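You operate a simulated robot arm through the tools that you are given. There is no shell and no other tool.

Carry out the task below with a simulated robot arm. There is one attempt and no reset: what you move stays moved.

## Task
Close up the overfull tank and drain it down to the Fill band.
Fine: lid shut, then air off and shutter to 0 %; spill nothing and close the tank valve.
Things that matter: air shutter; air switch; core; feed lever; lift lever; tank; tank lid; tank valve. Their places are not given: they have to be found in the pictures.

Only the result counts: the job must be done as asked and must still hold three seconds after the hand-in. Knocking over, shifting, dropping, spilling or breaking anything else fails it. Lids that push on must go on centred and level and be pressed home; caps that screw on are set level and turned clockwise until they are tight.

## Robot
A 7-joint arm with a two-finger parallel gripper, fixed in place. Base frame: the origin is at the foot of the arm, x ahead of it, y to its left, z up; the work surface is at about z = 615. Units: mm, rad, N and s.
Its first joint turns from -2.897 to 2.897 rad. Payload 4.4 kg.
The tool frame sits at the grasp point between the pads (the TCP): z along the fingers, y along the line on which they close. The tips reach 23 mm beyond it. Largest opening 94 mm; finger width 38, thickness 10; the body of the gripper, 54 by 96 mm, starts 39 mm behind the TCP.
Orientation is that of the tool frame in the base frame, as [roll, pitch, yaw] about the fixed x, y, z axes, in that order (R = Rz(yaw) Ry(pitch) Rx(roll)). With the fingers straight down and closing along the base's y, the tool's x points along the base's -x, its y along +y and its z along -z.

## Interface
- The arm moves only by the tool step_arm. Its argument "deltas" is a list of rows, each an object (a shift or turn left out is 0, a gripper value left out holds the last) with "dp": the shift along the tool's x, y, z in mm, a list of three; "rot": the turn, a rotation vector about the tool's x, y, z in rad, a list of three; "gripper": the finger opening in mm, from 0 to 94. In form: [{"dp": [x, y, z], "rot": [wx, wy, wz], "gripper": gripper}, ...]. A call has 1 to 20 rows; each row is the pose to reach, as a shift and turn from the pose commanded when the call began, along the tool's axes at that moment. Each row takes 0.2 s and may step no farther than 50 mm and 0.15 rad from the row before; otherwise, or with a gripper value out of range, the whole call is refused. A pose out of reach is approached as far as the arm can. The call stops where the force on the tool passes 90 N (or 10 N more than at its start, if that is more) or the arm is blocked; 0.2 s more then pass. The fingers move at their own pace (about 72 mm/s each) and stop on an object; they squeeze with about 23 N. The grip force told is the motor's: it shows also when the fingers shut on nothing. Time passes only in rows, and 0.2 s behind the last, so rows that repeat a pose let the fingers close. The reply holds the time, the measured pose of the TCP, the force on the tool along the base axes, the opening and the grip force, in the units named above and with some noise, with the torque about the TCP (base axes, N m) and any sound that the robot's microphone picked up.
- Cameras (640 x 400 px; columns grow to the right, rows downward): "scene" is fixed at [57.6, 634.7, 1256.9]; the picture's right is [-0.50, -0.87, 0.00], its down [-0.34, 0.20, -0.92] and it looks along [0.80, -0.46, -0.40] (base axes); focal length 271 px, centre (320, 200). "wrist" rides on the gripper at [86, 16, -74] in the tool frame; the picture's right is [-0.18, 0.98, 0.00], its down [-0.58, -0.11, -0.81] and it looks along [-0.79, -0.15, 0.59] (tool axes); focal length 243 px, centre (320, 200).
- camera(camera): a new picture of that camera. No time passes.
- probe_pixels(camera, pixels): for up to 12 pixels [column, row] of the newest picture of that camera ("zoom" is the newest enlarged one), the place [x, y, z] in the base frame of the surface seen there, good to about 3 mm, but the place of the scene camera against the robot may be out by one fixed shift of up to 18 mm in any direction. No time passes.
- close_up(camera, box): a new picture of the part [left, top, right, bottom] of that camera's present view, enlarged. No time passes.
- job_done(): hands the job in; it is judged then, once.

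Leave the gripper open and the arm clear of the work at the hand-in unless told otherwise.

The tools are called after "Request:" as a command line: name --argument value ..., lists and objects as JSON in quotes. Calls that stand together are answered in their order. step_arm: Moves the arm, as the interface text tells. Its arguments: {"type":"object","properties":{"deltas":{"type":"array"}},"required":["deltas"]} The other tools are called the same way: camera (camera) takes a picture; probe_pixels (camera, pixels) gives the place of the surface under pixels of a picture; close_up (camera, box) takes an enlarged picture of a part of a camera's view; job_done () hands the job in.

At the start:

```text
t: 0.0
tool_pos: [630.1, 73.6, 1184.8]
tcp_rot: [-3.14, -0.001, 3.14]
wrist_force: [-0.5, -0.2, -0.4]
torque: [0.06, -0.01, -0.02]
gripper_width: 94.1
grasp_force: 0.3
```

scene: 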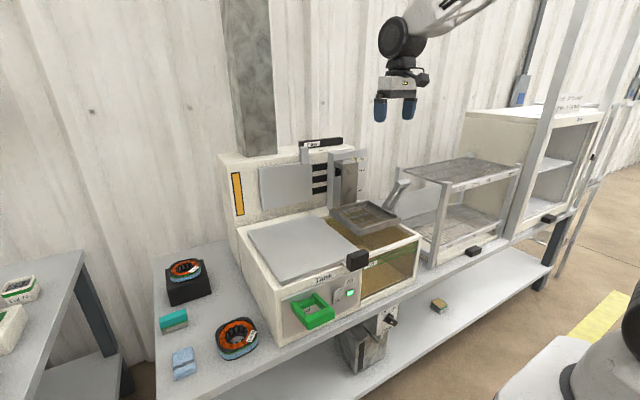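
wrist: 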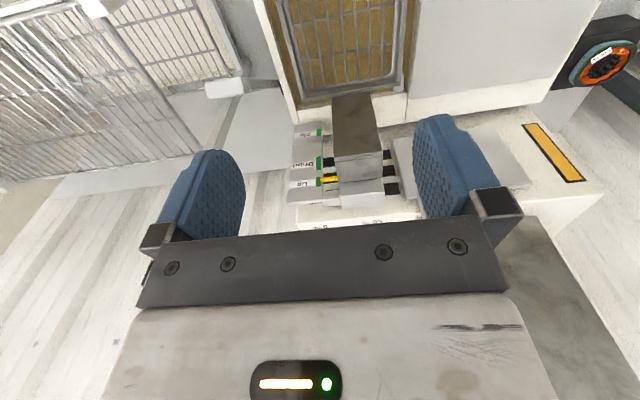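

I see a tank machine in the scene centre with lift platform and lid. I'll take enlarged pictures of it first.

Request:
close_up --camera "scene" --box '[220, 120, 430, 250]'

Request:
close_up --camera "scene" --box '[240, 220, 430, 340]'

Request:
close_up --camera "scene" --box '[320, 280, 480, 380]'

Request:
close_up --camera "wrist" --box '[250, 80, 450, 230]'

```text
3.05 times, centred on (325, 185) of scene
```

zoom: 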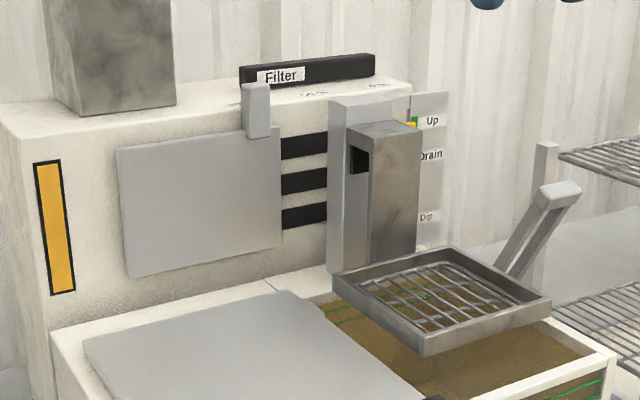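

```text
3.33 times, centred on (335, 280) of scene
```

zoom: 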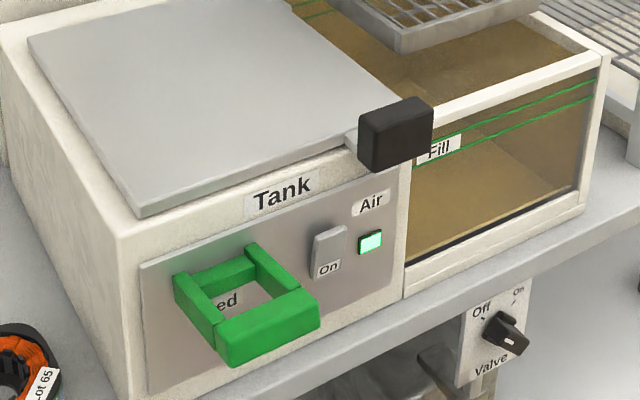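

```text
4.00 times, centred on (400, 330) of scene
```

zoom: 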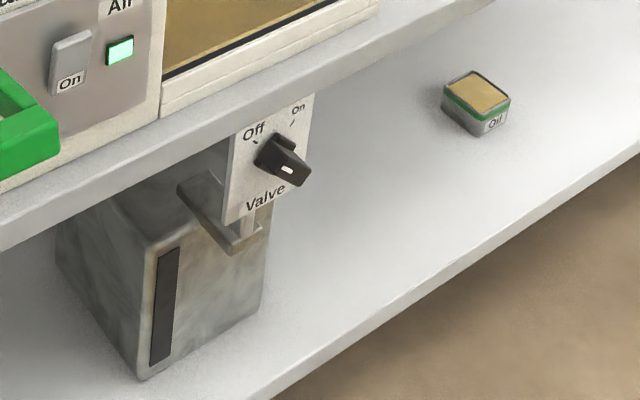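

```text
2.67 times, centred on (350, 155) of wrist
```

zoom: 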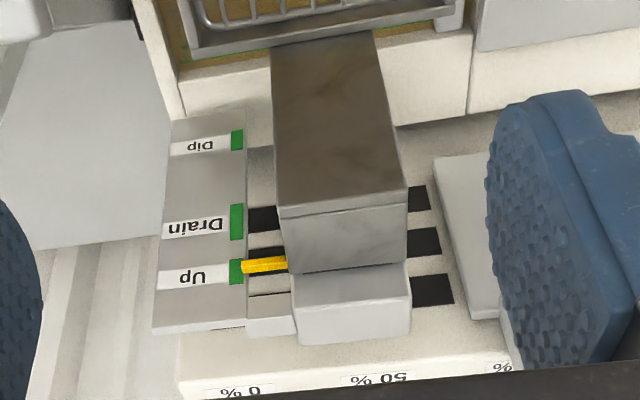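

The lid looks like a sliding plate with a black handle, the shutter is a plate with a tab on the back panel, and the valve knob is under the shelf edge. I'll probe the main points from both cameras.

Request:
probe_pixels --camera "scene" --pixels '[[358, 258], [304, 156], [264, 170], [347, 165], [407, 183], [350, 293], [313, 305], [389, 320], [250, 235], [318, 220], [354, 250], [415, 240]]'

Request:
probe_pixels --camera "wrist" --pixels '[[360, 190], [355, 110], [360, 165], [318, 223], [380, 219], [437, 218], [325, 180], [345, 90], [440, 60], [300, 190], [470, 130], [385, 150]]'

Request:
camera --camera "wrist"

```text
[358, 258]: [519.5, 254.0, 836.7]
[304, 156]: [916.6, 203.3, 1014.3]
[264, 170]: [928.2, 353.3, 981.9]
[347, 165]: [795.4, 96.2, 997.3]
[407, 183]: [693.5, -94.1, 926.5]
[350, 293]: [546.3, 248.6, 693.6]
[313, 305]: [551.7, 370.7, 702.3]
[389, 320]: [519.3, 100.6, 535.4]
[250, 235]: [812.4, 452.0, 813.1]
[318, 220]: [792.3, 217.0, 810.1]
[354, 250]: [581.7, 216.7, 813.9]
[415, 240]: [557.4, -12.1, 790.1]
```

```text
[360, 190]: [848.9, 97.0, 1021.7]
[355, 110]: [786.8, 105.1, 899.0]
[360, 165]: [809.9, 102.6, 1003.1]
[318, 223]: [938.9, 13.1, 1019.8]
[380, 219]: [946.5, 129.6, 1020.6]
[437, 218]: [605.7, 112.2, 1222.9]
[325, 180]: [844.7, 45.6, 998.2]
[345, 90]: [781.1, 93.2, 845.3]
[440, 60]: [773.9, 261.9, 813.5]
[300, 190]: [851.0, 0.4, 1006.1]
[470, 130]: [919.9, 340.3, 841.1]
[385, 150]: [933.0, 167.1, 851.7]
```

```text
taken
```

wrist: 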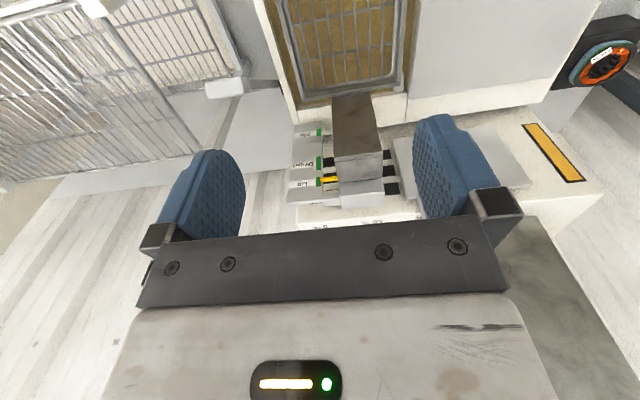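

Wrist picture is upside-down (right = +y, bottom = farther). I'll zoom on the basket and lid handle and probe their geometry for clearance.

Request:
close_up --camera "scene" --box '[310, 170, 430, 290]'

Request:
close_up --camera "scene" --box '[325, 225, 425, 287]'

Request:
probe_pixels --camera "scene" --pixels '[[333, 213], [362, 234], [364, 232], [399, 220], [348, 254], [368, 252], [358, 268], [348, 266], [410, 231], [377, 252], [385, 230], [345, 225]]'

Request:
close_up --camera "wrist" --box '[200, 0, 460, 160]'

```text
3.33 times, centred on (370, 230) of scene
```

zoom: 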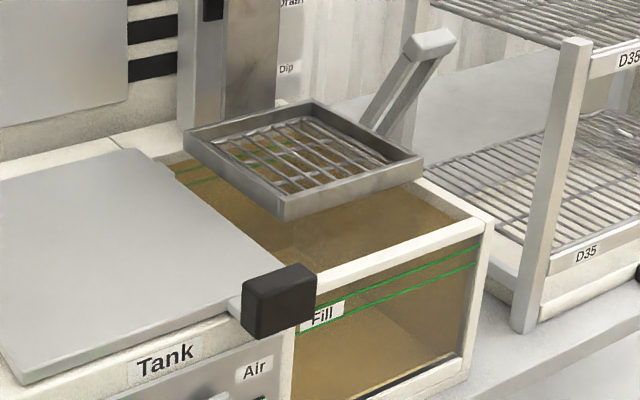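

```text
6.40 times, centred on (375, 256) of scene
```

zoom: 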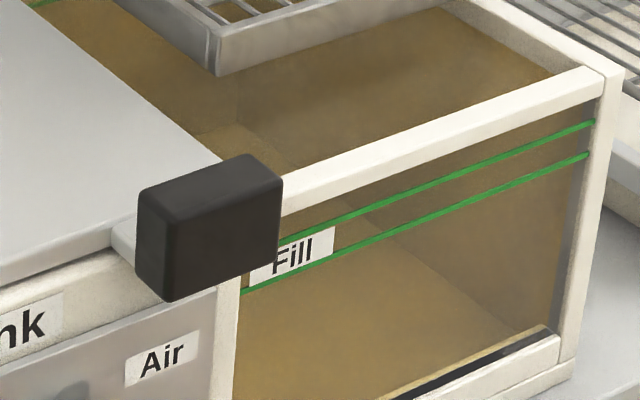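

```text
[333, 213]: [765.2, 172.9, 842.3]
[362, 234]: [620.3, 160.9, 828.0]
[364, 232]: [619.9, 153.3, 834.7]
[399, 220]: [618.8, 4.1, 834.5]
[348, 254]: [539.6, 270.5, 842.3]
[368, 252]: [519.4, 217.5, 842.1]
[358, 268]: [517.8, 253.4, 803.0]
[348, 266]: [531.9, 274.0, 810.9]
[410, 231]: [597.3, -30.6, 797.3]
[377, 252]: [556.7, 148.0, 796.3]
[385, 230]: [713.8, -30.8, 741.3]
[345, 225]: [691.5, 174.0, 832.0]
```

```text
2.46 times, centred on (330, 80) of wrist
```

zoom: 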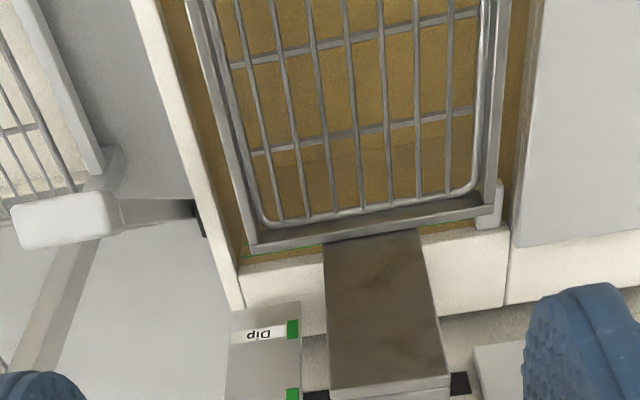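

The basket is empty and rides at about z 830; the lid plate sits at z≈812 and its black handle is around (525, 245, 822). I'll move the gripper back toward the robot, down and left to see the handle with the wrist camera.

Request:
step_arm --deltas '[{"dp": [25, 22, 29]}, {"dp": [50, 44, 58]}, {"dp": [75, 66, 87]}, {"dp": [100, 88, 117]}, {"dp": [125, 110, 146]}, {"dp": [150, 132, 176]}, {"dp": [175, 154, 205]}, {"dp": [200, 176, 235]}, {"dp": [200, 176, 235]}]'

Request:
camera --camera "wrist"

Request:
camera --camera "scene"

```text
t: 2.0
tool_pos: [431.1, 249.7, 951.9]
tcp_rot: [-3.141, -0.001, -3.141]
wrist_force: [-0.8, 0.0, 0.6]
torque: [0.0, 0.0, 0.03]
gripper_width: 94.1
grasp_force: 0.2
```

```text
taken
```

wrist: 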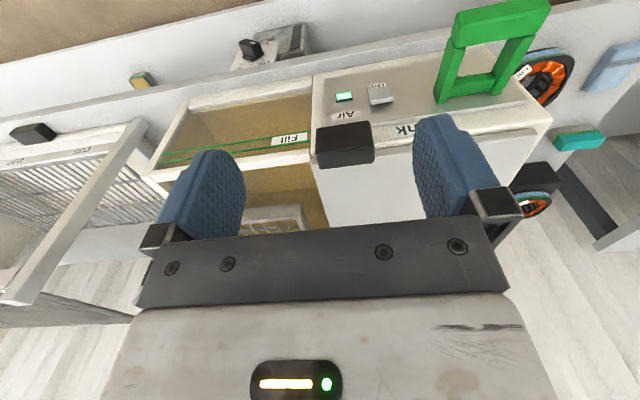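

```text
taken
```

scene: 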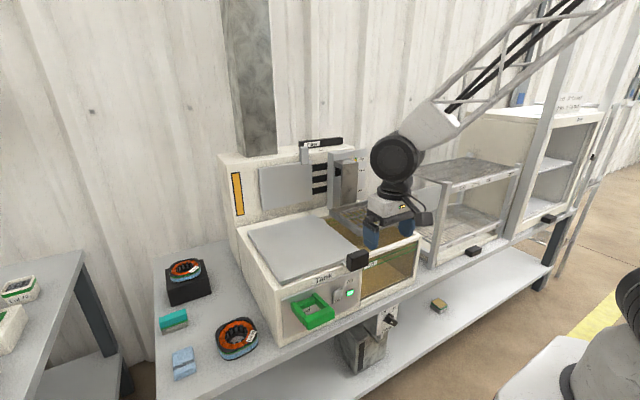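

Wrist view shows the handle at (344,145), air switch (380,93), feed lever (490,50), knob (250,48). I'll zoom and probe.

Request:
probe_pixels --camera "wrist" --pixels '[[320, 130], [368, 127], [345, 128], [322, 158], [370, 158], [345, 155], [345, 145], [380, 93], [344, 97], [250, 48], [385, 180], [290, 98]]'

Request:
close_up --camera "wrist" --box '[290, 70, 430, 190]'

Request:
close_up --camera "wrist" --box '[200, 10, 320, 90]'

Request:
close_up --camera "wrist" --box '[140, 70, 330, 200]'

```text
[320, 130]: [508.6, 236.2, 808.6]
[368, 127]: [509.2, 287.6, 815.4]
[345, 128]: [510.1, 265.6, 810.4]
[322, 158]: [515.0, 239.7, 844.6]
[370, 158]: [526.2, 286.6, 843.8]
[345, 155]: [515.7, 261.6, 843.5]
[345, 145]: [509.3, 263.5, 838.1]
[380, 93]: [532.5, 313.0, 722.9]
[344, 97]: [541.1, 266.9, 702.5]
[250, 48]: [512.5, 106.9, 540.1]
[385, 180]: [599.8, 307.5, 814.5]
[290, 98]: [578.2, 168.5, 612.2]
```

```text
3.33 times, centred on (360, 130) of wrist
```

zoom: 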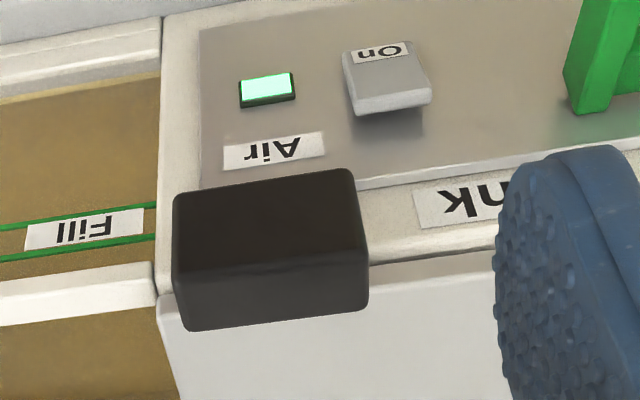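

```text
5.00 times, centred on (260, 50) of wrist
```

zoom: 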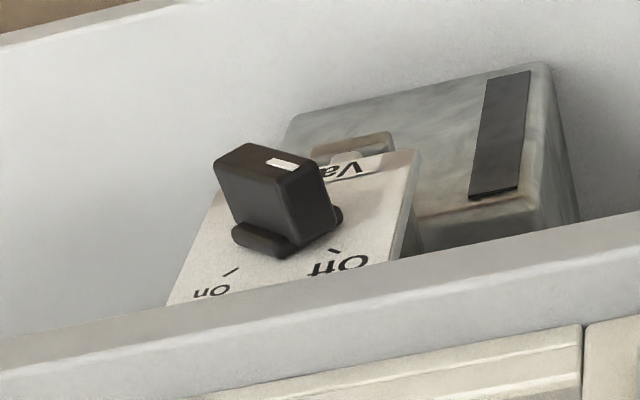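

```text
3.08 times, centred on (235, 135) of wrist
```

zoom: 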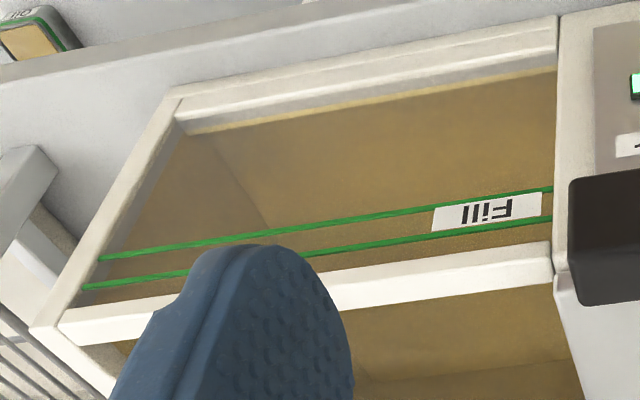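

Handle in the robot frame: y 236–288, front x≈509, top z≈844. I'll probe its depth, the lid's front edge, basket underside and tank right edge.

Request:
probe_pixels --camera "wrist" --pixels '[[345, 160], [345, 163], [345, 166], [345, 170], [385, 157], [385, 152], [320, 175], [320, 190], [330, 200], [200, 145], [185, 160], [160, 175]]'

Request:
probe_pixels --camera "scene" --pixels '[[358, 235], [357, 232], [351, 230], [340, 219], [419, 233], [414, 235], [345, 262], [340, 268], [300, 274], [246, 231], [283, 283], [320, 222]]'

```text
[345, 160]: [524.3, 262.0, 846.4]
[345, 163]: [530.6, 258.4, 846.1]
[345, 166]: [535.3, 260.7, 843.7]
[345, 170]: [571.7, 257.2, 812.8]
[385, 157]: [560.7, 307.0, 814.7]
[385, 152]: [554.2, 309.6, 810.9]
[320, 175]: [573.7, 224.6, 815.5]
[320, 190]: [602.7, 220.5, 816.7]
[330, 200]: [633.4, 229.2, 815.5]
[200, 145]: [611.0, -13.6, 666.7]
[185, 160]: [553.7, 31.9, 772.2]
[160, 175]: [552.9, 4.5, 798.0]
```

```text
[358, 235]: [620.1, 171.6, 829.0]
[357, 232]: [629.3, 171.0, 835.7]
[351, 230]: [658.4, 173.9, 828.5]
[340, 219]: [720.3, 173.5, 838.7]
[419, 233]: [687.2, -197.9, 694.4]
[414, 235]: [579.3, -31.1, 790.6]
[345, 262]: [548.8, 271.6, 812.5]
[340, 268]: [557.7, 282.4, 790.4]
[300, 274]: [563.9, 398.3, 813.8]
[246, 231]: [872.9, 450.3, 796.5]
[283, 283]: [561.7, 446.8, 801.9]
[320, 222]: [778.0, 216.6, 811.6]
```

Handle is x 509–537, y 236–288, z 808–846; lid plate top z≈814 starting at x≈552. I'll straddle it with fingers open (closing along y) at TCP (523, 262, 839), and grip.

Request:
step_arm --deltas '[{"dp": [-46, 6, 10], "gripper": 94}, {"dp": [-92, 12, 20]}, {"dp": [-92, 12, 55]}, {"dp": [-92, 12, 90]}, {"dp": [-92, 12, 113]}, {"dp": [-92, 12, 113]}]'

Request:
camera --camera "wrist"

Request:
camera --camera "scene"

```text
t: 3.4
tool_pos: [522.6, 263.0, 836.6]
tcp_rot: [3.141, -0.001, -3.141]
wrist_force: [-0.2, -0.1, 0.6]
torque: [-0.01, -0.01, -0.02]
gripper_width: 94.0
grasp_force: 0.1
```

```text
taken
```

wrist: 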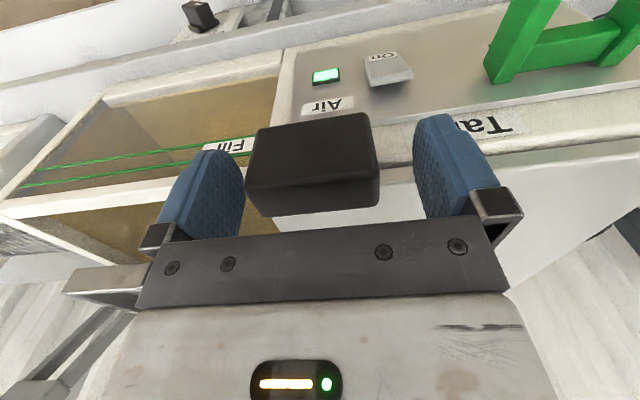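

```text
taken
```

scene: 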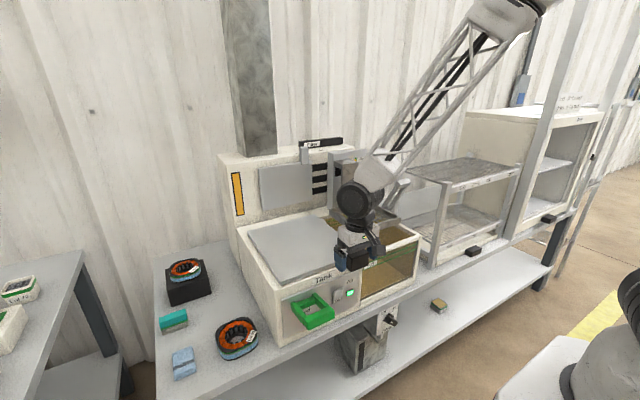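

The handle sits between the fingers. I'll close the grip on it and try a first slide of 60 mm toward -y.

Request:
step_arm --deltas '[{"gripper": 40}, {"gripper": 40}, {"gripper": 40}, {"dp": [0, -10, 0]}, {"dp": [0, -25, 0]}, {"dp": [0, -40, 0]}, {"dp": [0, -60, 0]}]'

Request:
camera --camera "scene"

Request:
camera --camera "wrist"

```text
t: 5.0
tool_pos: [523.3, 202.6, 836.8]
tcp_rot: [-3.141, 0.001, 3.14]
wrist_force: [18.3, 2.4, -23.0]
torque: [0.03, -0.54, -0.18]
gripper_width: 59.6
grasp_force: 44.5
```

```text
taken
```

scene: 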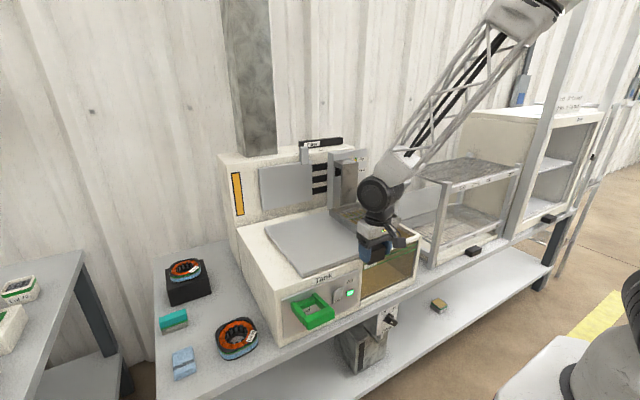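

```text
taken
```

wrist: 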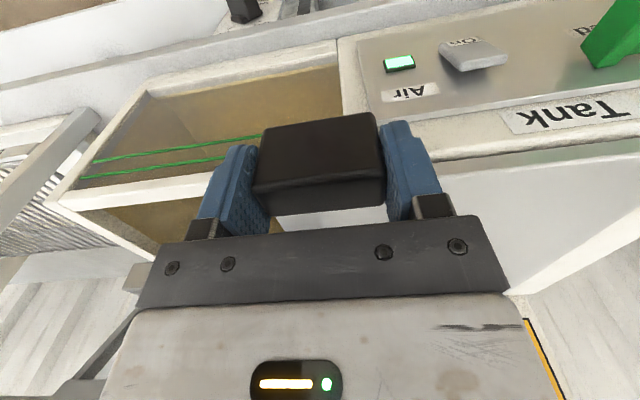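

The lid slides with the handle (force small). I continue 150 mm in small rows.

Request:
step_arm --deltas '[{"dp": [0, -15, 0]}, {"dp": [0, -30, 0]}, {"dp": [0, -45, 0]}, {"dp": [0, -60, 0]}, {"dp": [0, -75, 0]}, {"dp": [0, -90, 0]}, {"dp": [0, -105, 0]}, {"dp": [0, -120, 0]}, {"dp": [0, -135, 0]}, {"dp": [0, -150, 0]}]'

Request:
camera --camera "scene"

Request:
camera --camera "wrist"

```text
t: 7.2
tool_pos: [521.8, 53.2, 836.7]
tcp_rot: [-3.141, 0.001, 3.14]
wrist_force: [-8.1, 2.9, 32.5]
torque: [0.09, 0.27, -0.12]
gripper_width: 59.8
grasp_force: 45.1
```

```text
taken
```

scene: 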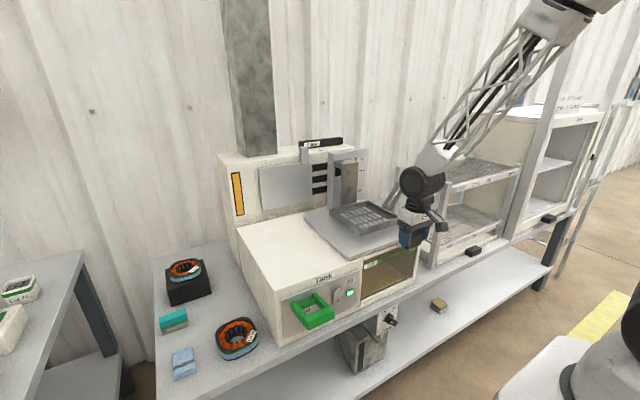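

```text
taken
```

wrist: 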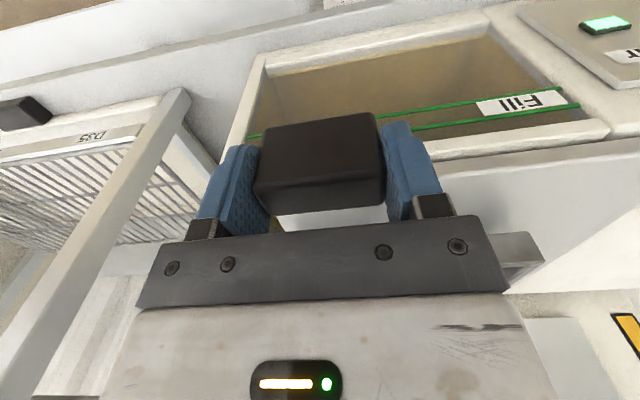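

Lid passes under the basket. I zoom in to see how far is left and where the rack post to the right is.

Request:
close_up --camera "scene" --box '[290, 190, 450, 290]'

Request:
probe_pixels --camera "scene" --pixels '[[440, 230], [437, 200], [308, 216], [368, 259], [350, 245], [403, 243], [355, 263]]'

Request:
probe_pixels --camera "wrist" --pixels '[[178, 105], [140, 180], [255, 80], [230, 140], [30, 110], [290, 225]]'

```text
4.00 times, centred on (370, 240) of scene
```

zoom: 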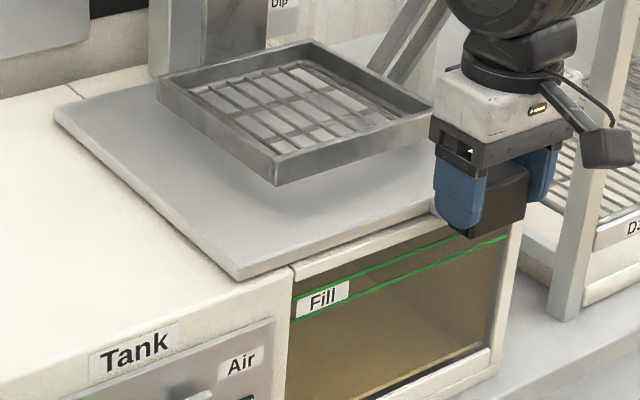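

```text
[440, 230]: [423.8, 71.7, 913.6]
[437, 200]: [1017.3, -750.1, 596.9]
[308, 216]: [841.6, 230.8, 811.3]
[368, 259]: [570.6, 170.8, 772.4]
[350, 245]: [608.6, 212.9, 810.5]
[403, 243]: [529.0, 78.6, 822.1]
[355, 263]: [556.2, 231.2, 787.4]
```

```text
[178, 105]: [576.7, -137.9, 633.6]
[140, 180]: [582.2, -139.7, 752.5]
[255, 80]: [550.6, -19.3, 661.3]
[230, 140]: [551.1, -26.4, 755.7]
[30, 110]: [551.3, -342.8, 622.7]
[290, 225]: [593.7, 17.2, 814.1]
```

Lid's right edge is at y≈15, tank's right outer edge y≈-26; rack post is at y≈-140, out of the way. I continue 20 mm slowly.

Request:
step_arm --deltas '[{"dp": [0, -5, 0]}, {"dp": [0, -10, 0]}, {"dp": [0, -15, 0]}, {"dp": [0, -20, 0]}, {"dp": [0, -20, 0]}]'

Request:
close_up --camera "scene" --box '[290, 190, 450, 290]'

```text
t: 8.4
tool_pos: [522.4, 33.6, 836.4]
tcp_rot: [3.14, -0.001, -3.14]
wrist_force: [14.9, 1.2, -1.9]
torque: [-0.14, -1.38, 0.19]
gripper_width: 59.8
grasp_force: 45.2
```

```text
4.00 times, centred on (370, 240) of scene
```

zoom: 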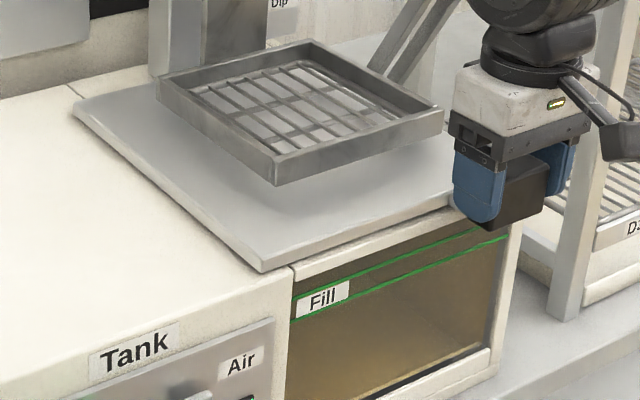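

Still free (about 1 N along y). Another up to 20 mm, watching for a stop.

Request:
step_arm --deltas '[{"dp": [0, -3, 0]}, {"dp": [0, -6, 0]}, {"dp": [0, -9, 0]}, {"dp": [0, -12, 0]}, {"dp": [0, -12, 0]}]'

Request:
close_up --camera "scene" --box '[290, 190, 450, 290]'

```text
t: 9.6
tool_pos: [521.4, 21.3, 836.9]
tcp_rot: [3.141, 0.001, 3.141]
wrist_force: [-3.5, 2.8, 16.0]
torque: [0.1, 1.35, -0.09]
gripper_width: 60.1
grasp_force: 44.4
```

```text
4.00 times, centred on (370, 240) of scene
```

zoom: 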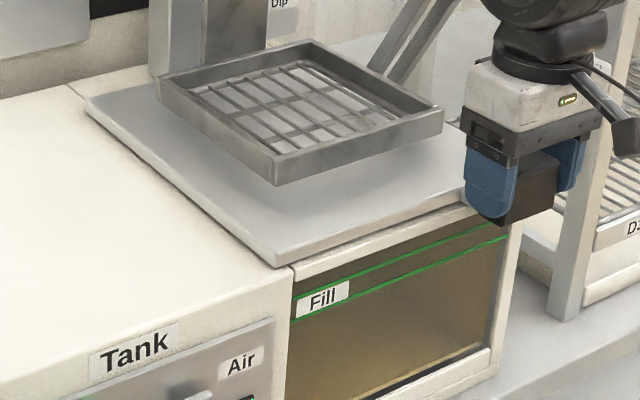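

Request:
step_arm --deltas '[{"dp": [0, -3, 0]}, {"dp": [0, -6, 0]}, {"dp": [0, -9, 0]}, {"dp": [0, -12, 0]}, {"dp": [0, -12, 0]}]'

Request:
close_up --camera "scene" --box '[290, 190, 450, 290]'

```text
t: 10.4
tool_pos: [523.2, 14.1, 837.8]
tcp_rot: [3.139, 0.002, -3.14]
wrist_force: [-1.4, 52.9, 3.1]
torque: [0.11, -0.45, -0.75]
gripper_width: 59.9
grasp_force: 45.0
stopped in row 4: the force on the tool passed its limit at 93 N (the readings are from after the stop); the commanded pose is now the measured one
```

```text
4.00 times, centred on (370, 240) of scene
```

zoom: 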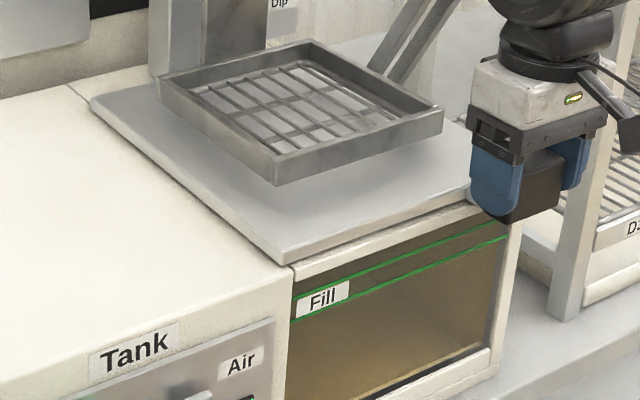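

Hit the end stop (93 N along y) at y≈14: the lid is shut. I'll release and rise straight up.

Request:
step_arm --deltas '[{"dp": [0, 2, 0], "gripper": 50}, {"dp": [0, 2, 0], "gripper": 94}, {"dp": [0, 2, 0], "gripper": 94}, {"dp": [0, 2, 0], "gripper": 94}, {"dp": [0, 2, -40]}, {"dp": [0, 2, -80]}, {"dp": [40, 2, -110]}, {"dp": [80, 2, -130]}]'

Request:
camera --camera "wrist"

Request:
close_up --camera "scene" --box '[290, 190, 450, 290]'

Request:
close_up --camera "scene" --box '[325, 275, 373, 305]'

```text
t: 12.2
tool_pos: [442.3, 16.0, 964.9]
tcp_rot: [3.14, 0.003, -3.14]
wrist_force: [-0.3, -0.5, 0.1]
torque: [0.01, 0.01, 0.0]
gripper_width: 94.1
grasp_force: 0.1
```

```text
taken
```

wrist: 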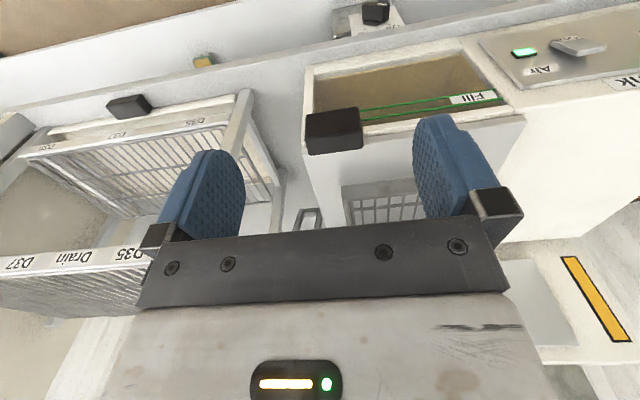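

```text
4.00 times, centred on (370, 240) of scene
```

zoom: 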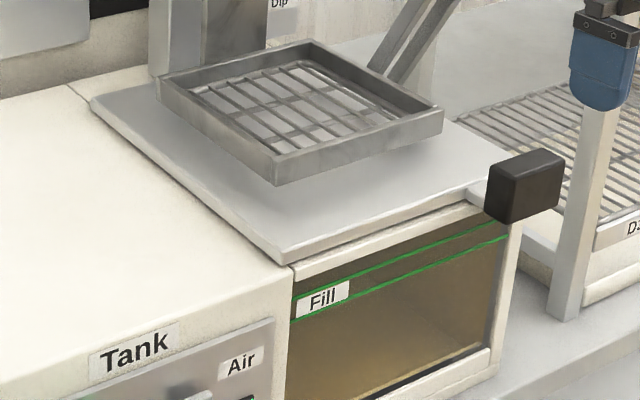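

```text
13.33 times, centred on (349, 290) of scene
```

zoom: 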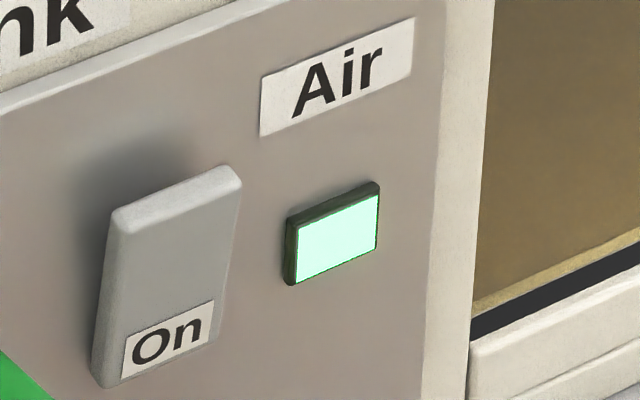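

Lid is shut against its stop, nothing spilled. The air rocker has its "On" (lower) end pressed in and its top end sticking out, lamp lit. I'll move over in front of it to probe the rocker and the feed lever from the wrist camera.

Request:
step_arm --deltas '[{"dp": [0, 45, 0], "gripper": 94}, {"dp": [7, 90, 10]}, {"dp": [14, 135, 20]}, {"dp": [21, 180, 30]}, {"dp": [28, 225, 45]}, {"dp": [35, 260, 60], "gripper": 0}, {"dp": [42, 270, 85], "gripper": 0}, {"dp": [42, 270, 85], "gripper": 0}]'

Request:
camera --camera "wrist"

```text
t: 14.1
tool_pos: [402.3, 286.4, 881.9]
tcp_rot: [3.139, 0.002, -3.141]
wrist_force: [-0.3, -0.5, 0.5]
torque: [-0.01, -0.03, -0.01]
gripper_width: 0.0
grasp_force: 21.4
```

```text
taken
```

wrist: 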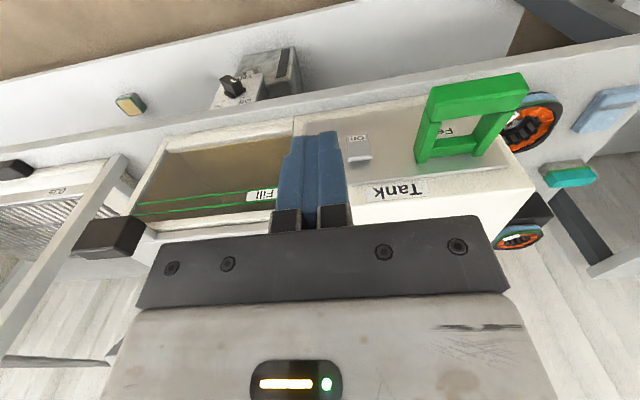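

Request:
probe_pixels --camera "wrist" --pixels '[[360, 150], [350, 159], [372, 157], [357, 138], [350, 136], [367, 136], [435, 105], [420, 155], [430, 90], [515, 90], [405, 150], [480, 95]]'

Request:
close_up --camera "wrist" --box '[330, 120, 390, 175]'

Request:
probe_pixels --camera "scene" --pixels '[[338, 290], [343, 290], [340, 304], [335, 300], [341, 298], [344, 286], [362, 285], [295, 312], [308, 296], [331, 322]]'

```text
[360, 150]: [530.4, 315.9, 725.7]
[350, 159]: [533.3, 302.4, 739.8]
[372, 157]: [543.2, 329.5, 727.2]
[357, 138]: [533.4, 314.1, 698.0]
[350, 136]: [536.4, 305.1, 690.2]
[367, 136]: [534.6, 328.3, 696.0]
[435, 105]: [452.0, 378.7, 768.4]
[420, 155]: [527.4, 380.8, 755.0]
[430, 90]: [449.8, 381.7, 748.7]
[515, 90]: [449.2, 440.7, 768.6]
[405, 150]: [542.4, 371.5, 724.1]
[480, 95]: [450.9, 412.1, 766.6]
```

```text
7.27 times, centred on (360, 148) of wrist
```

zoom: 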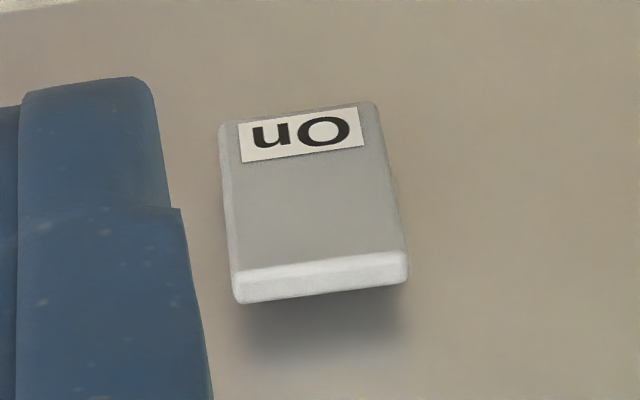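

```text
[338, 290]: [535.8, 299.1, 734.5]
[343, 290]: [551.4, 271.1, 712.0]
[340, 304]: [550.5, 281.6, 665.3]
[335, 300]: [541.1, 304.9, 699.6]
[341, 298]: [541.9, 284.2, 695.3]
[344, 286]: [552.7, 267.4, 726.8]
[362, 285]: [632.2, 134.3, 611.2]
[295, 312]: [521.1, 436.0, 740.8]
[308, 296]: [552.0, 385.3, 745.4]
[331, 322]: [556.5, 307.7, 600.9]
```

Rocker: y 301–329 (centre 315), z 690–737, top end at x≈528, panel x≈542. The feed lever starts at y 378, so a horizontal closed gripper fits. I tilt the tool to point along +x while lowering to (430, 312, 740).

Request:
step_arm --deltas '[{"dp": [0, 4, 12], "rot": [0, -0.14, 0], "gripper": 0}, {"dp": [0, 8, 24], "rot": [0, -0.28, 0]}, {"dp": [0, 12, 36], "rot": [0, -0.42, 0]}, {"dp": [0, 16, 48], "rot": [0, -0.56, 0]}, {"dp": [0, 20, 60], "rot": [0, -0.7, 0]}, {"dp": [0, 24, 72], "rot": [0, -0.84, 0]}]'

Request:
camera --camera "scene"

Request:
camera --camera "wrist"

```text
t: 15.7
tool_pos: [392.2, 299.1, 763.6]
tcp_rot: [-3.036, 0.779, -3.064]
wrist_force: [0.2, -0.7, -0.3]
torque: [-0.02, 0.0, -0.01]
gripper_width: 0.0
grasp_force: 23.6
stopped in row 6: the arm was blocked; the commanded pose is now the measured one
```

```text
taken
```

scene: 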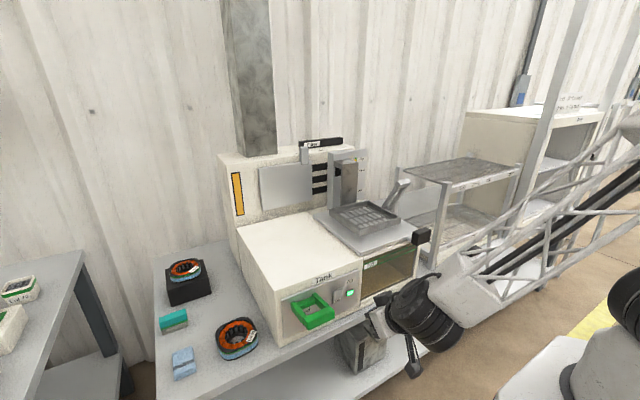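

```text
taken
```

wrist: 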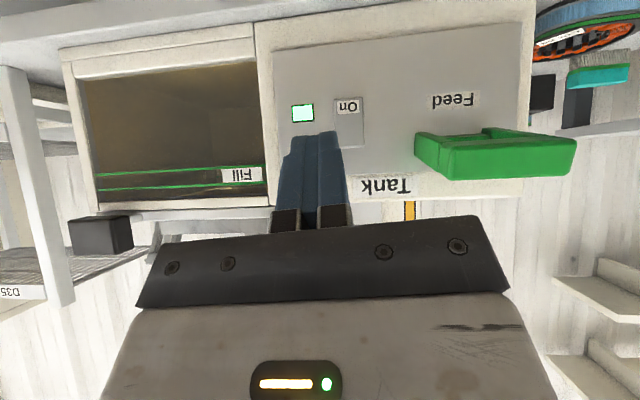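

The arm got blocked (joint limit) at about 45° tilt — enough: the upper tip corner leads. I'll move forward at this tilt to in front of the rocker top, straightening the small twist, TCP ≈ (470, 315, 745).

Request:
step_arm --deltas '[{"dp": [-15, 5, 22], "gripper": 0}, {"dp": [-29, 11, 45]}, {"dp": [-43, 16, 67], "rot": [-0.027, 0, 0.027]}, {"dp": [-43, 16, 67], "rot": [-0.053, 0, 0.055]}, {"dp": [-43, 16, 67], "rot": [-0.053, 0, 0.055]}]'

Request:
camera --camera "wrist"

Request:
camera --camera "scene"

```text
t: 16.9
tool_pos: [467.5, 312.8, 743.1]
tcp_rot: [3.141, 0.782, -3.141]
wrist_force: [-0.9, 0.9, 0.1]
torque: [0.06, 0.02, -0.01]
gripper_width: 0.2
grasp_force: 23.0
```

```text
taken
```

wrist: 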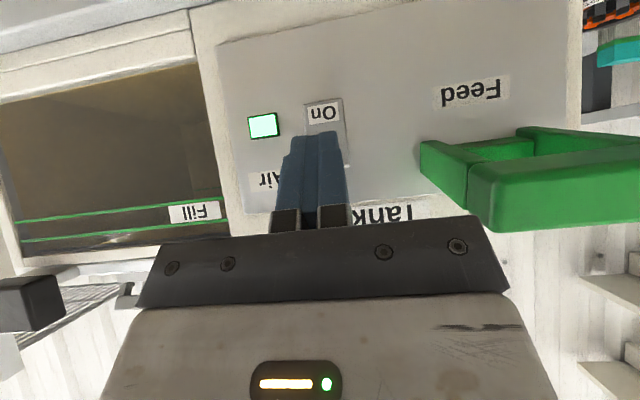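

```text
taken
```

scene: 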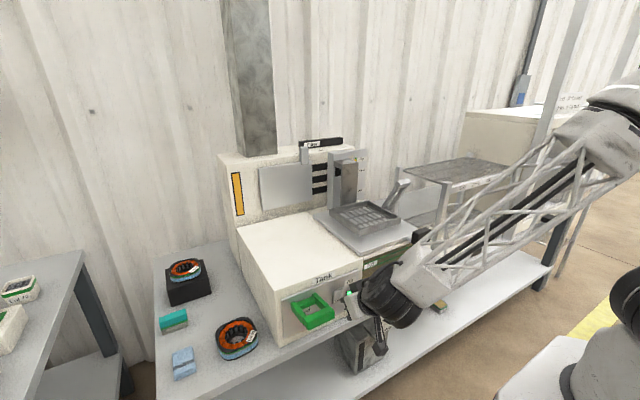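

Aligned at y≈313. I lower 10 mm then push along +x in small rows; contact with the rocker's top expected about 30 mm ahead.

Request:
step_arm --deltas '[{"dp": [7, 2, 7], "gripper": 0}, {"dp": [-3.6, 2, 17.6]}, {"dp": [-14.3, 2, 28.2]}, {"dp": [-17.8, 2, 31.8]}, {"dp": [-20, 2, 34]}, {"dp": [-22, 2, 36]}]'

Request:
camera --camera "wrist"

Request:
close_up --camera "scene" --box '[300, 265, 396, 325]'

```text
t: 18.1
tool_pos: [505.7, 316.1, 732.4]
tcp_rot: [-3.141, 0.781, -3.137]
wrist_force: [-51.8, -6.9, 31.9]
torque: [-0.27, -0.79, -0.18]
gripper_width: 0.0
grasp_force: 23.1
stopped in row 6: the force on the tool passed its limit at 108 N (the readings are from after the stop); the commanded pose is now the measured one
```

```text
taken
```

wrist: 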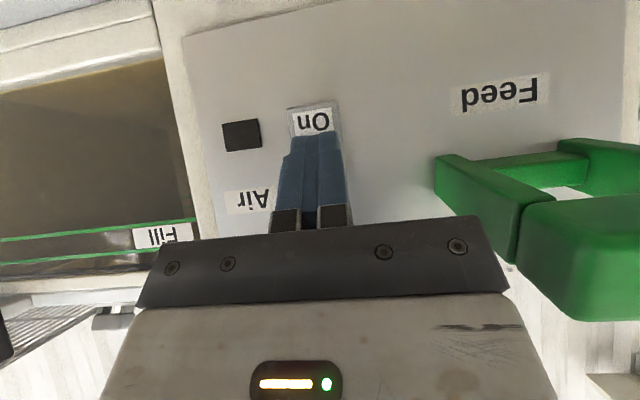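

```text
6.67 times, centred on (348, 295) of scene
```

zoom: 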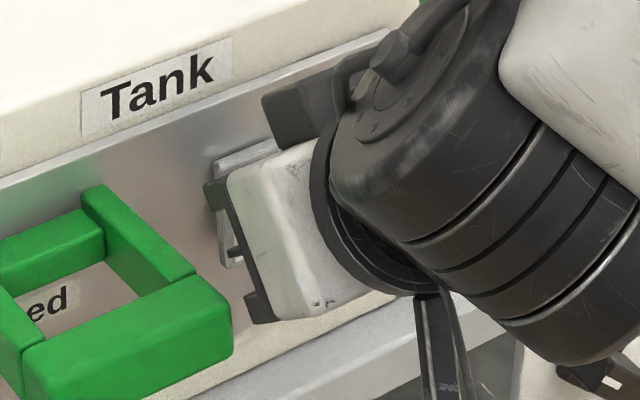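

The lamp went dark: air is off. I back away along -x, then rise and swing the tool back to pointing down.

Request:
step_arm --deltas '[{"dp": [14, 0, -14]}, {"dp": [42, 0, -42]}, {"dp": [35, 0, -77], "rot": [0, 0.13, 0]}, {"dp": [7, 0, -105], "rot": [0, 0.26, 0]}, {"dp": [-21, 0, -133], "rot": [0, 0.39, 0]}, {"dp": [-49, 0, -161], "rot": [0, 0.52, 0]}, {"dp": [-77, 0, -189], "rot": [0, 0.65, 0]}, {"dp": [-105, 0, -217], "rot": [0, 0.78, 0]}, {"dp": [-133, 0, -245], "rot": [0, 0.785, 0]}, {"dp": [-147, 0, -259], "rot": [0, 0.785, 0]}]'

Request:
camera --camera "scene"

Request:
close_up --camera "scene" --box '[300, 240, 430, 321]'

```text
t: 20.4
tool_pos: [428.2, 314.1, 1022.2]
tcp_rot: [-3.141, -0.005, -3.138]
wrist_force: [0.3, 0.0, -0.1]
torque: [-0.01, 0.01, 0.02]
gripper_width: 0.0
grasp_force: 22.9
```

```text
taken
```

scene: 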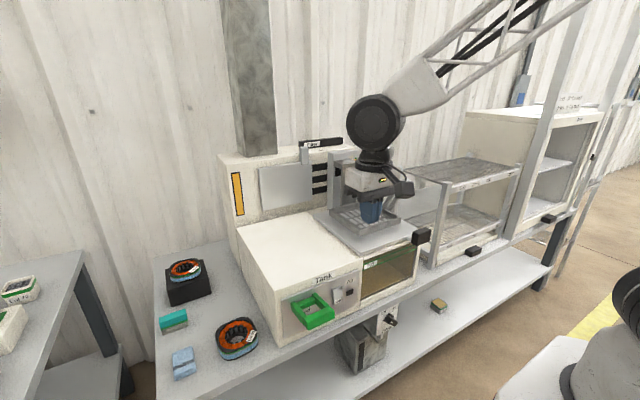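

```text
4.92 times, centred on (365, 280) of scene
```

zoom: 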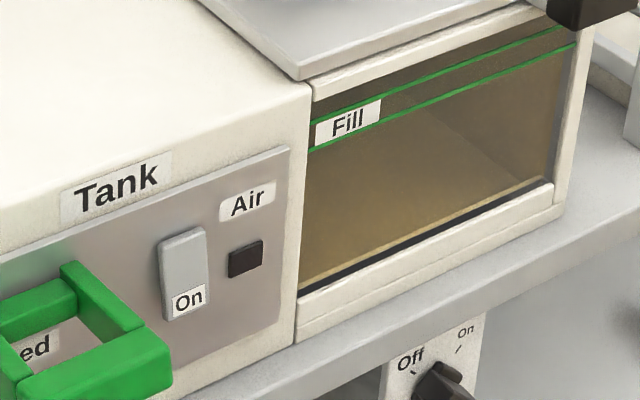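

Air rocker flipped, lamp dark. Next the shutter: I raise and go forward with open gripper to (700, 230, 1150) for a look at its tab and scale.

Request:
step_arm --deltas '[{"dp": [0, 0, -45], "gripper": 94}, {"dp": [-20, -10, -90]}, {"dp": [-60, -20, -110]}, {"dp": [-105, -30, -128]}, {"dp": [-150, -40, -128]}, {"dp": [-195, -50, -128]}, {"dp": [-240, -60, -128]}, {"dp": [-272, -70, -128]}, {"dp": [-272, -70, -128]}]'

Request:
camera --camera "wrist"

Request:
close_up --camera "scene" --box '[240, 125, 400, 225]'

```text
refused: row 2 steps farther than a row can; nothing moved
```

```text
taken
```

wrist: 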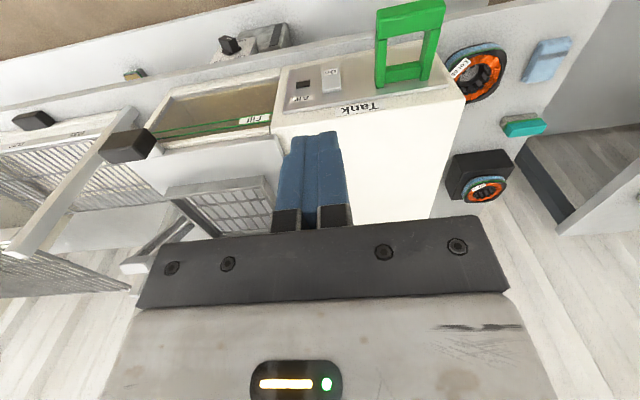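

```text
4.00 times, centred on (320, 175) of scene
```

zoom: 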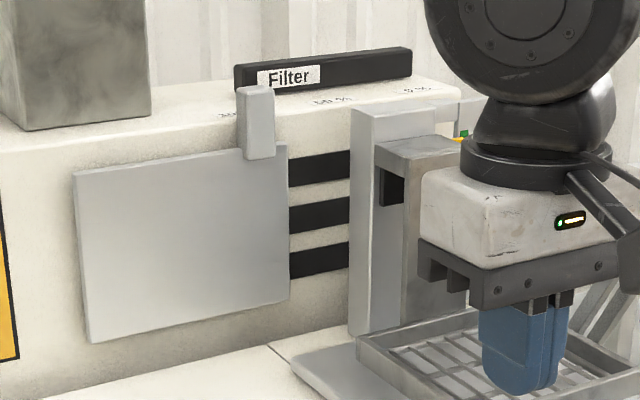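

Row 2 was slightly too long; nothing moved. I resend with shorter steps.

Request:
step_arm --deltas '[{"dp": [0, 0, -45], "gripper": 94}, {"dp": [-15, -10, -88]}, {"dp": [-50, -18, -110]}, {"dp": [-90, -27, -128]}, {"dp": [-135, -36, -128]}, {"dp": [-180, -46, -128]}, {"dp": [-225, -56, -128]}, {"dp": [-272, -66, -128]}, {"dp": [-272, -70, -128]}]'

Request:
camera --camera "wrist"

Request:
close_up --camera "scene" --box '[240, 125, 400, 225]'

```text
t: 22.4
tool_pos: [702.6, 244.9, 1147.1]
tcp_rot: [-3.141, -0.004, -3.139]
wrist_force: [-0.2, -0.5, 0.7]
torque: [-0.03, 0.04, 0.01]
gripper_width: 94.0
grasp_force: 0.1
```

```text
taken
```

wrist: 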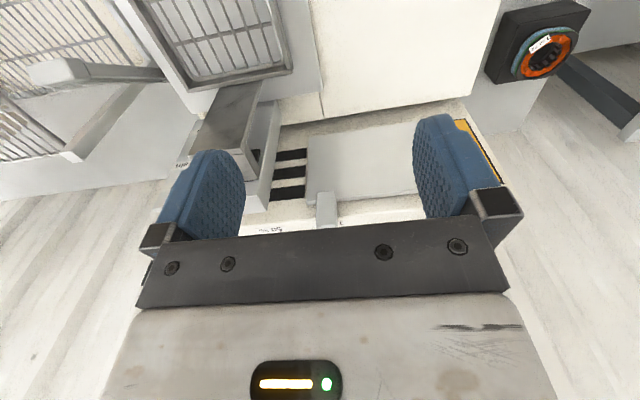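

```text
4.00 times, centred on (320, 175) of scene
```

zoom: 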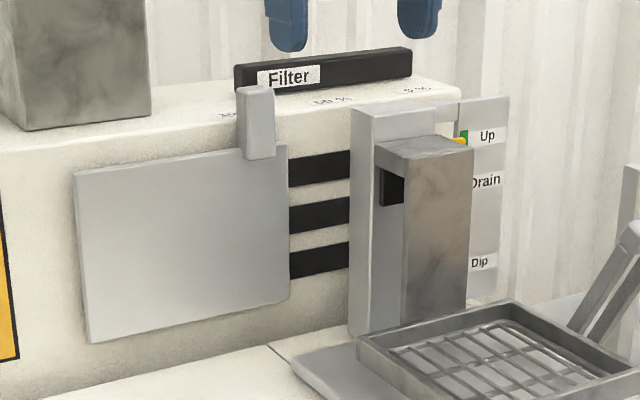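

Tab at wrist (326,205), next to the scale on the panel's top. I probe tab, panel top and column positions.

Request:
close_up --camera "wrist" --box '[190, 80, 390, 235]'

Request:
probe_pixels --camera "wrist" --pixels '[[326, 195], [326, 205], [326, 215], [318, 205], [335, 205], [326, 225], [315, 212], [350, 210], [265, 195], [250, 200], [275, 222], [235, 140]]'

Request:
probe_pixels --camera "scene" --pixels '[[304, 150], [301, 148], [307, 147], [304, 162], [310, 152], [320, 150], [344, 147], [298, 155], [335, 158], [347, 152], [343, 156], [349, 195]]'

```text
2.58 times, centred on (290, 158) of wrist
```

zoom: 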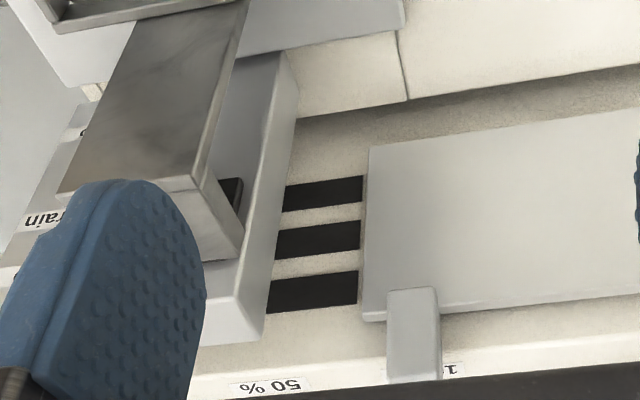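

```text
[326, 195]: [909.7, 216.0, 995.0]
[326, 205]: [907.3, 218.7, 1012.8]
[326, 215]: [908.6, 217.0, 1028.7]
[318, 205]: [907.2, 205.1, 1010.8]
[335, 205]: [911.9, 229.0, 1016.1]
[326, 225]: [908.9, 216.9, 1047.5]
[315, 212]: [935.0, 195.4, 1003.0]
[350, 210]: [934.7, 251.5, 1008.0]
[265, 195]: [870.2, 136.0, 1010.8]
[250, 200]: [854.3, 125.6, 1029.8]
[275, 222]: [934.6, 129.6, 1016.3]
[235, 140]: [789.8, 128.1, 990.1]
```

```text
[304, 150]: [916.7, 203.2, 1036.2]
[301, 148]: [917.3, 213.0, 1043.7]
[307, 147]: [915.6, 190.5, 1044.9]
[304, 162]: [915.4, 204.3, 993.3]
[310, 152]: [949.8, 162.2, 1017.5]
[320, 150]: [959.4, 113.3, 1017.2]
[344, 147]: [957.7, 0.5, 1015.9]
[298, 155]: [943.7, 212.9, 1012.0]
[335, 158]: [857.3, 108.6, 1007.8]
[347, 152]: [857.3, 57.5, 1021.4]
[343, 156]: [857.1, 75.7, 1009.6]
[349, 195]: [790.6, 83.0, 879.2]
```

Tab: front x≈908, y 205–231, top z≈1048. The lift rail near y 43–136 has top z≈1030. I need the rail's back x, the filter box, and tab top depth.

Request:
probe_pixels --camera "wrist" --pixels '[[268, 205], [268, 195], [271, 185], [266, 210], [258, 206], [338, 215], [336, 225], [264, 214], [275, 175], [308, 170], [307, 200], [290, 228]]'

Request:
probe_pixels --camera "scene" --pixels '[[330, 146], [303, 144], [342, 139], [300, 141], [304, 147], [309, 160], [305, 146], [328, 160], [329, 175], [354, 148]]'

Request:
close_up --camera "scene" --box '[285, 130, 365, 180]'

```text
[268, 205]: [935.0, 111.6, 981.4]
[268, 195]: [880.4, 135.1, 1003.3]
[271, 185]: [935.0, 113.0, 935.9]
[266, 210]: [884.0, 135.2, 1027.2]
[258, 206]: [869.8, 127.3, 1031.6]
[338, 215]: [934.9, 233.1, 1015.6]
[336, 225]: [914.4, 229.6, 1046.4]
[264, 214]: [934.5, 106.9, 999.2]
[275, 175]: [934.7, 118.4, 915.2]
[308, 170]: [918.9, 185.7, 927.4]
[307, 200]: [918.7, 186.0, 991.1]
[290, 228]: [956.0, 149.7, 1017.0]
```

```text
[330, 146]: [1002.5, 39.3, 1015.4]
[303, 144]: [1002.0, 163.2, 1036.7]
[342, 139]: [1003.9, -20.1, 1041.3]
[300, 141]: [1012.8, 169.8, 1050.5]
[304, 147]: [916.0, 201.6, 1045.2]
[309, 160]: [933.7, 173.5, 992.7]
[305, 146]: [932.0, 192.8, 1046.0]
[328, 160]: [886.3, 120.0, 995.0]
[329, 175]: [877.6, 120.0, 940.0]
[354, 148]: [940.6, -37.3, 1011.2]
```

```text
8.00 times, centred on (325, 155) of scene
```

zoom: 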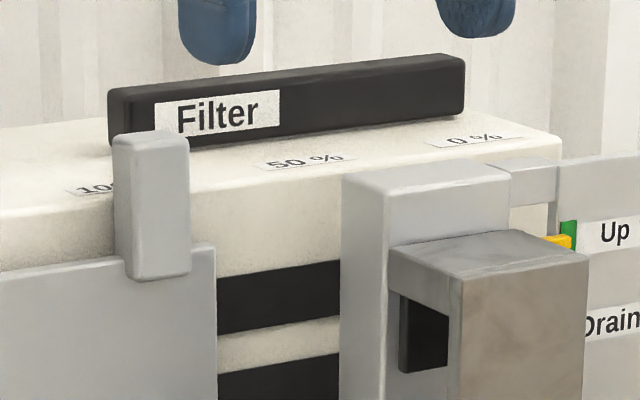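

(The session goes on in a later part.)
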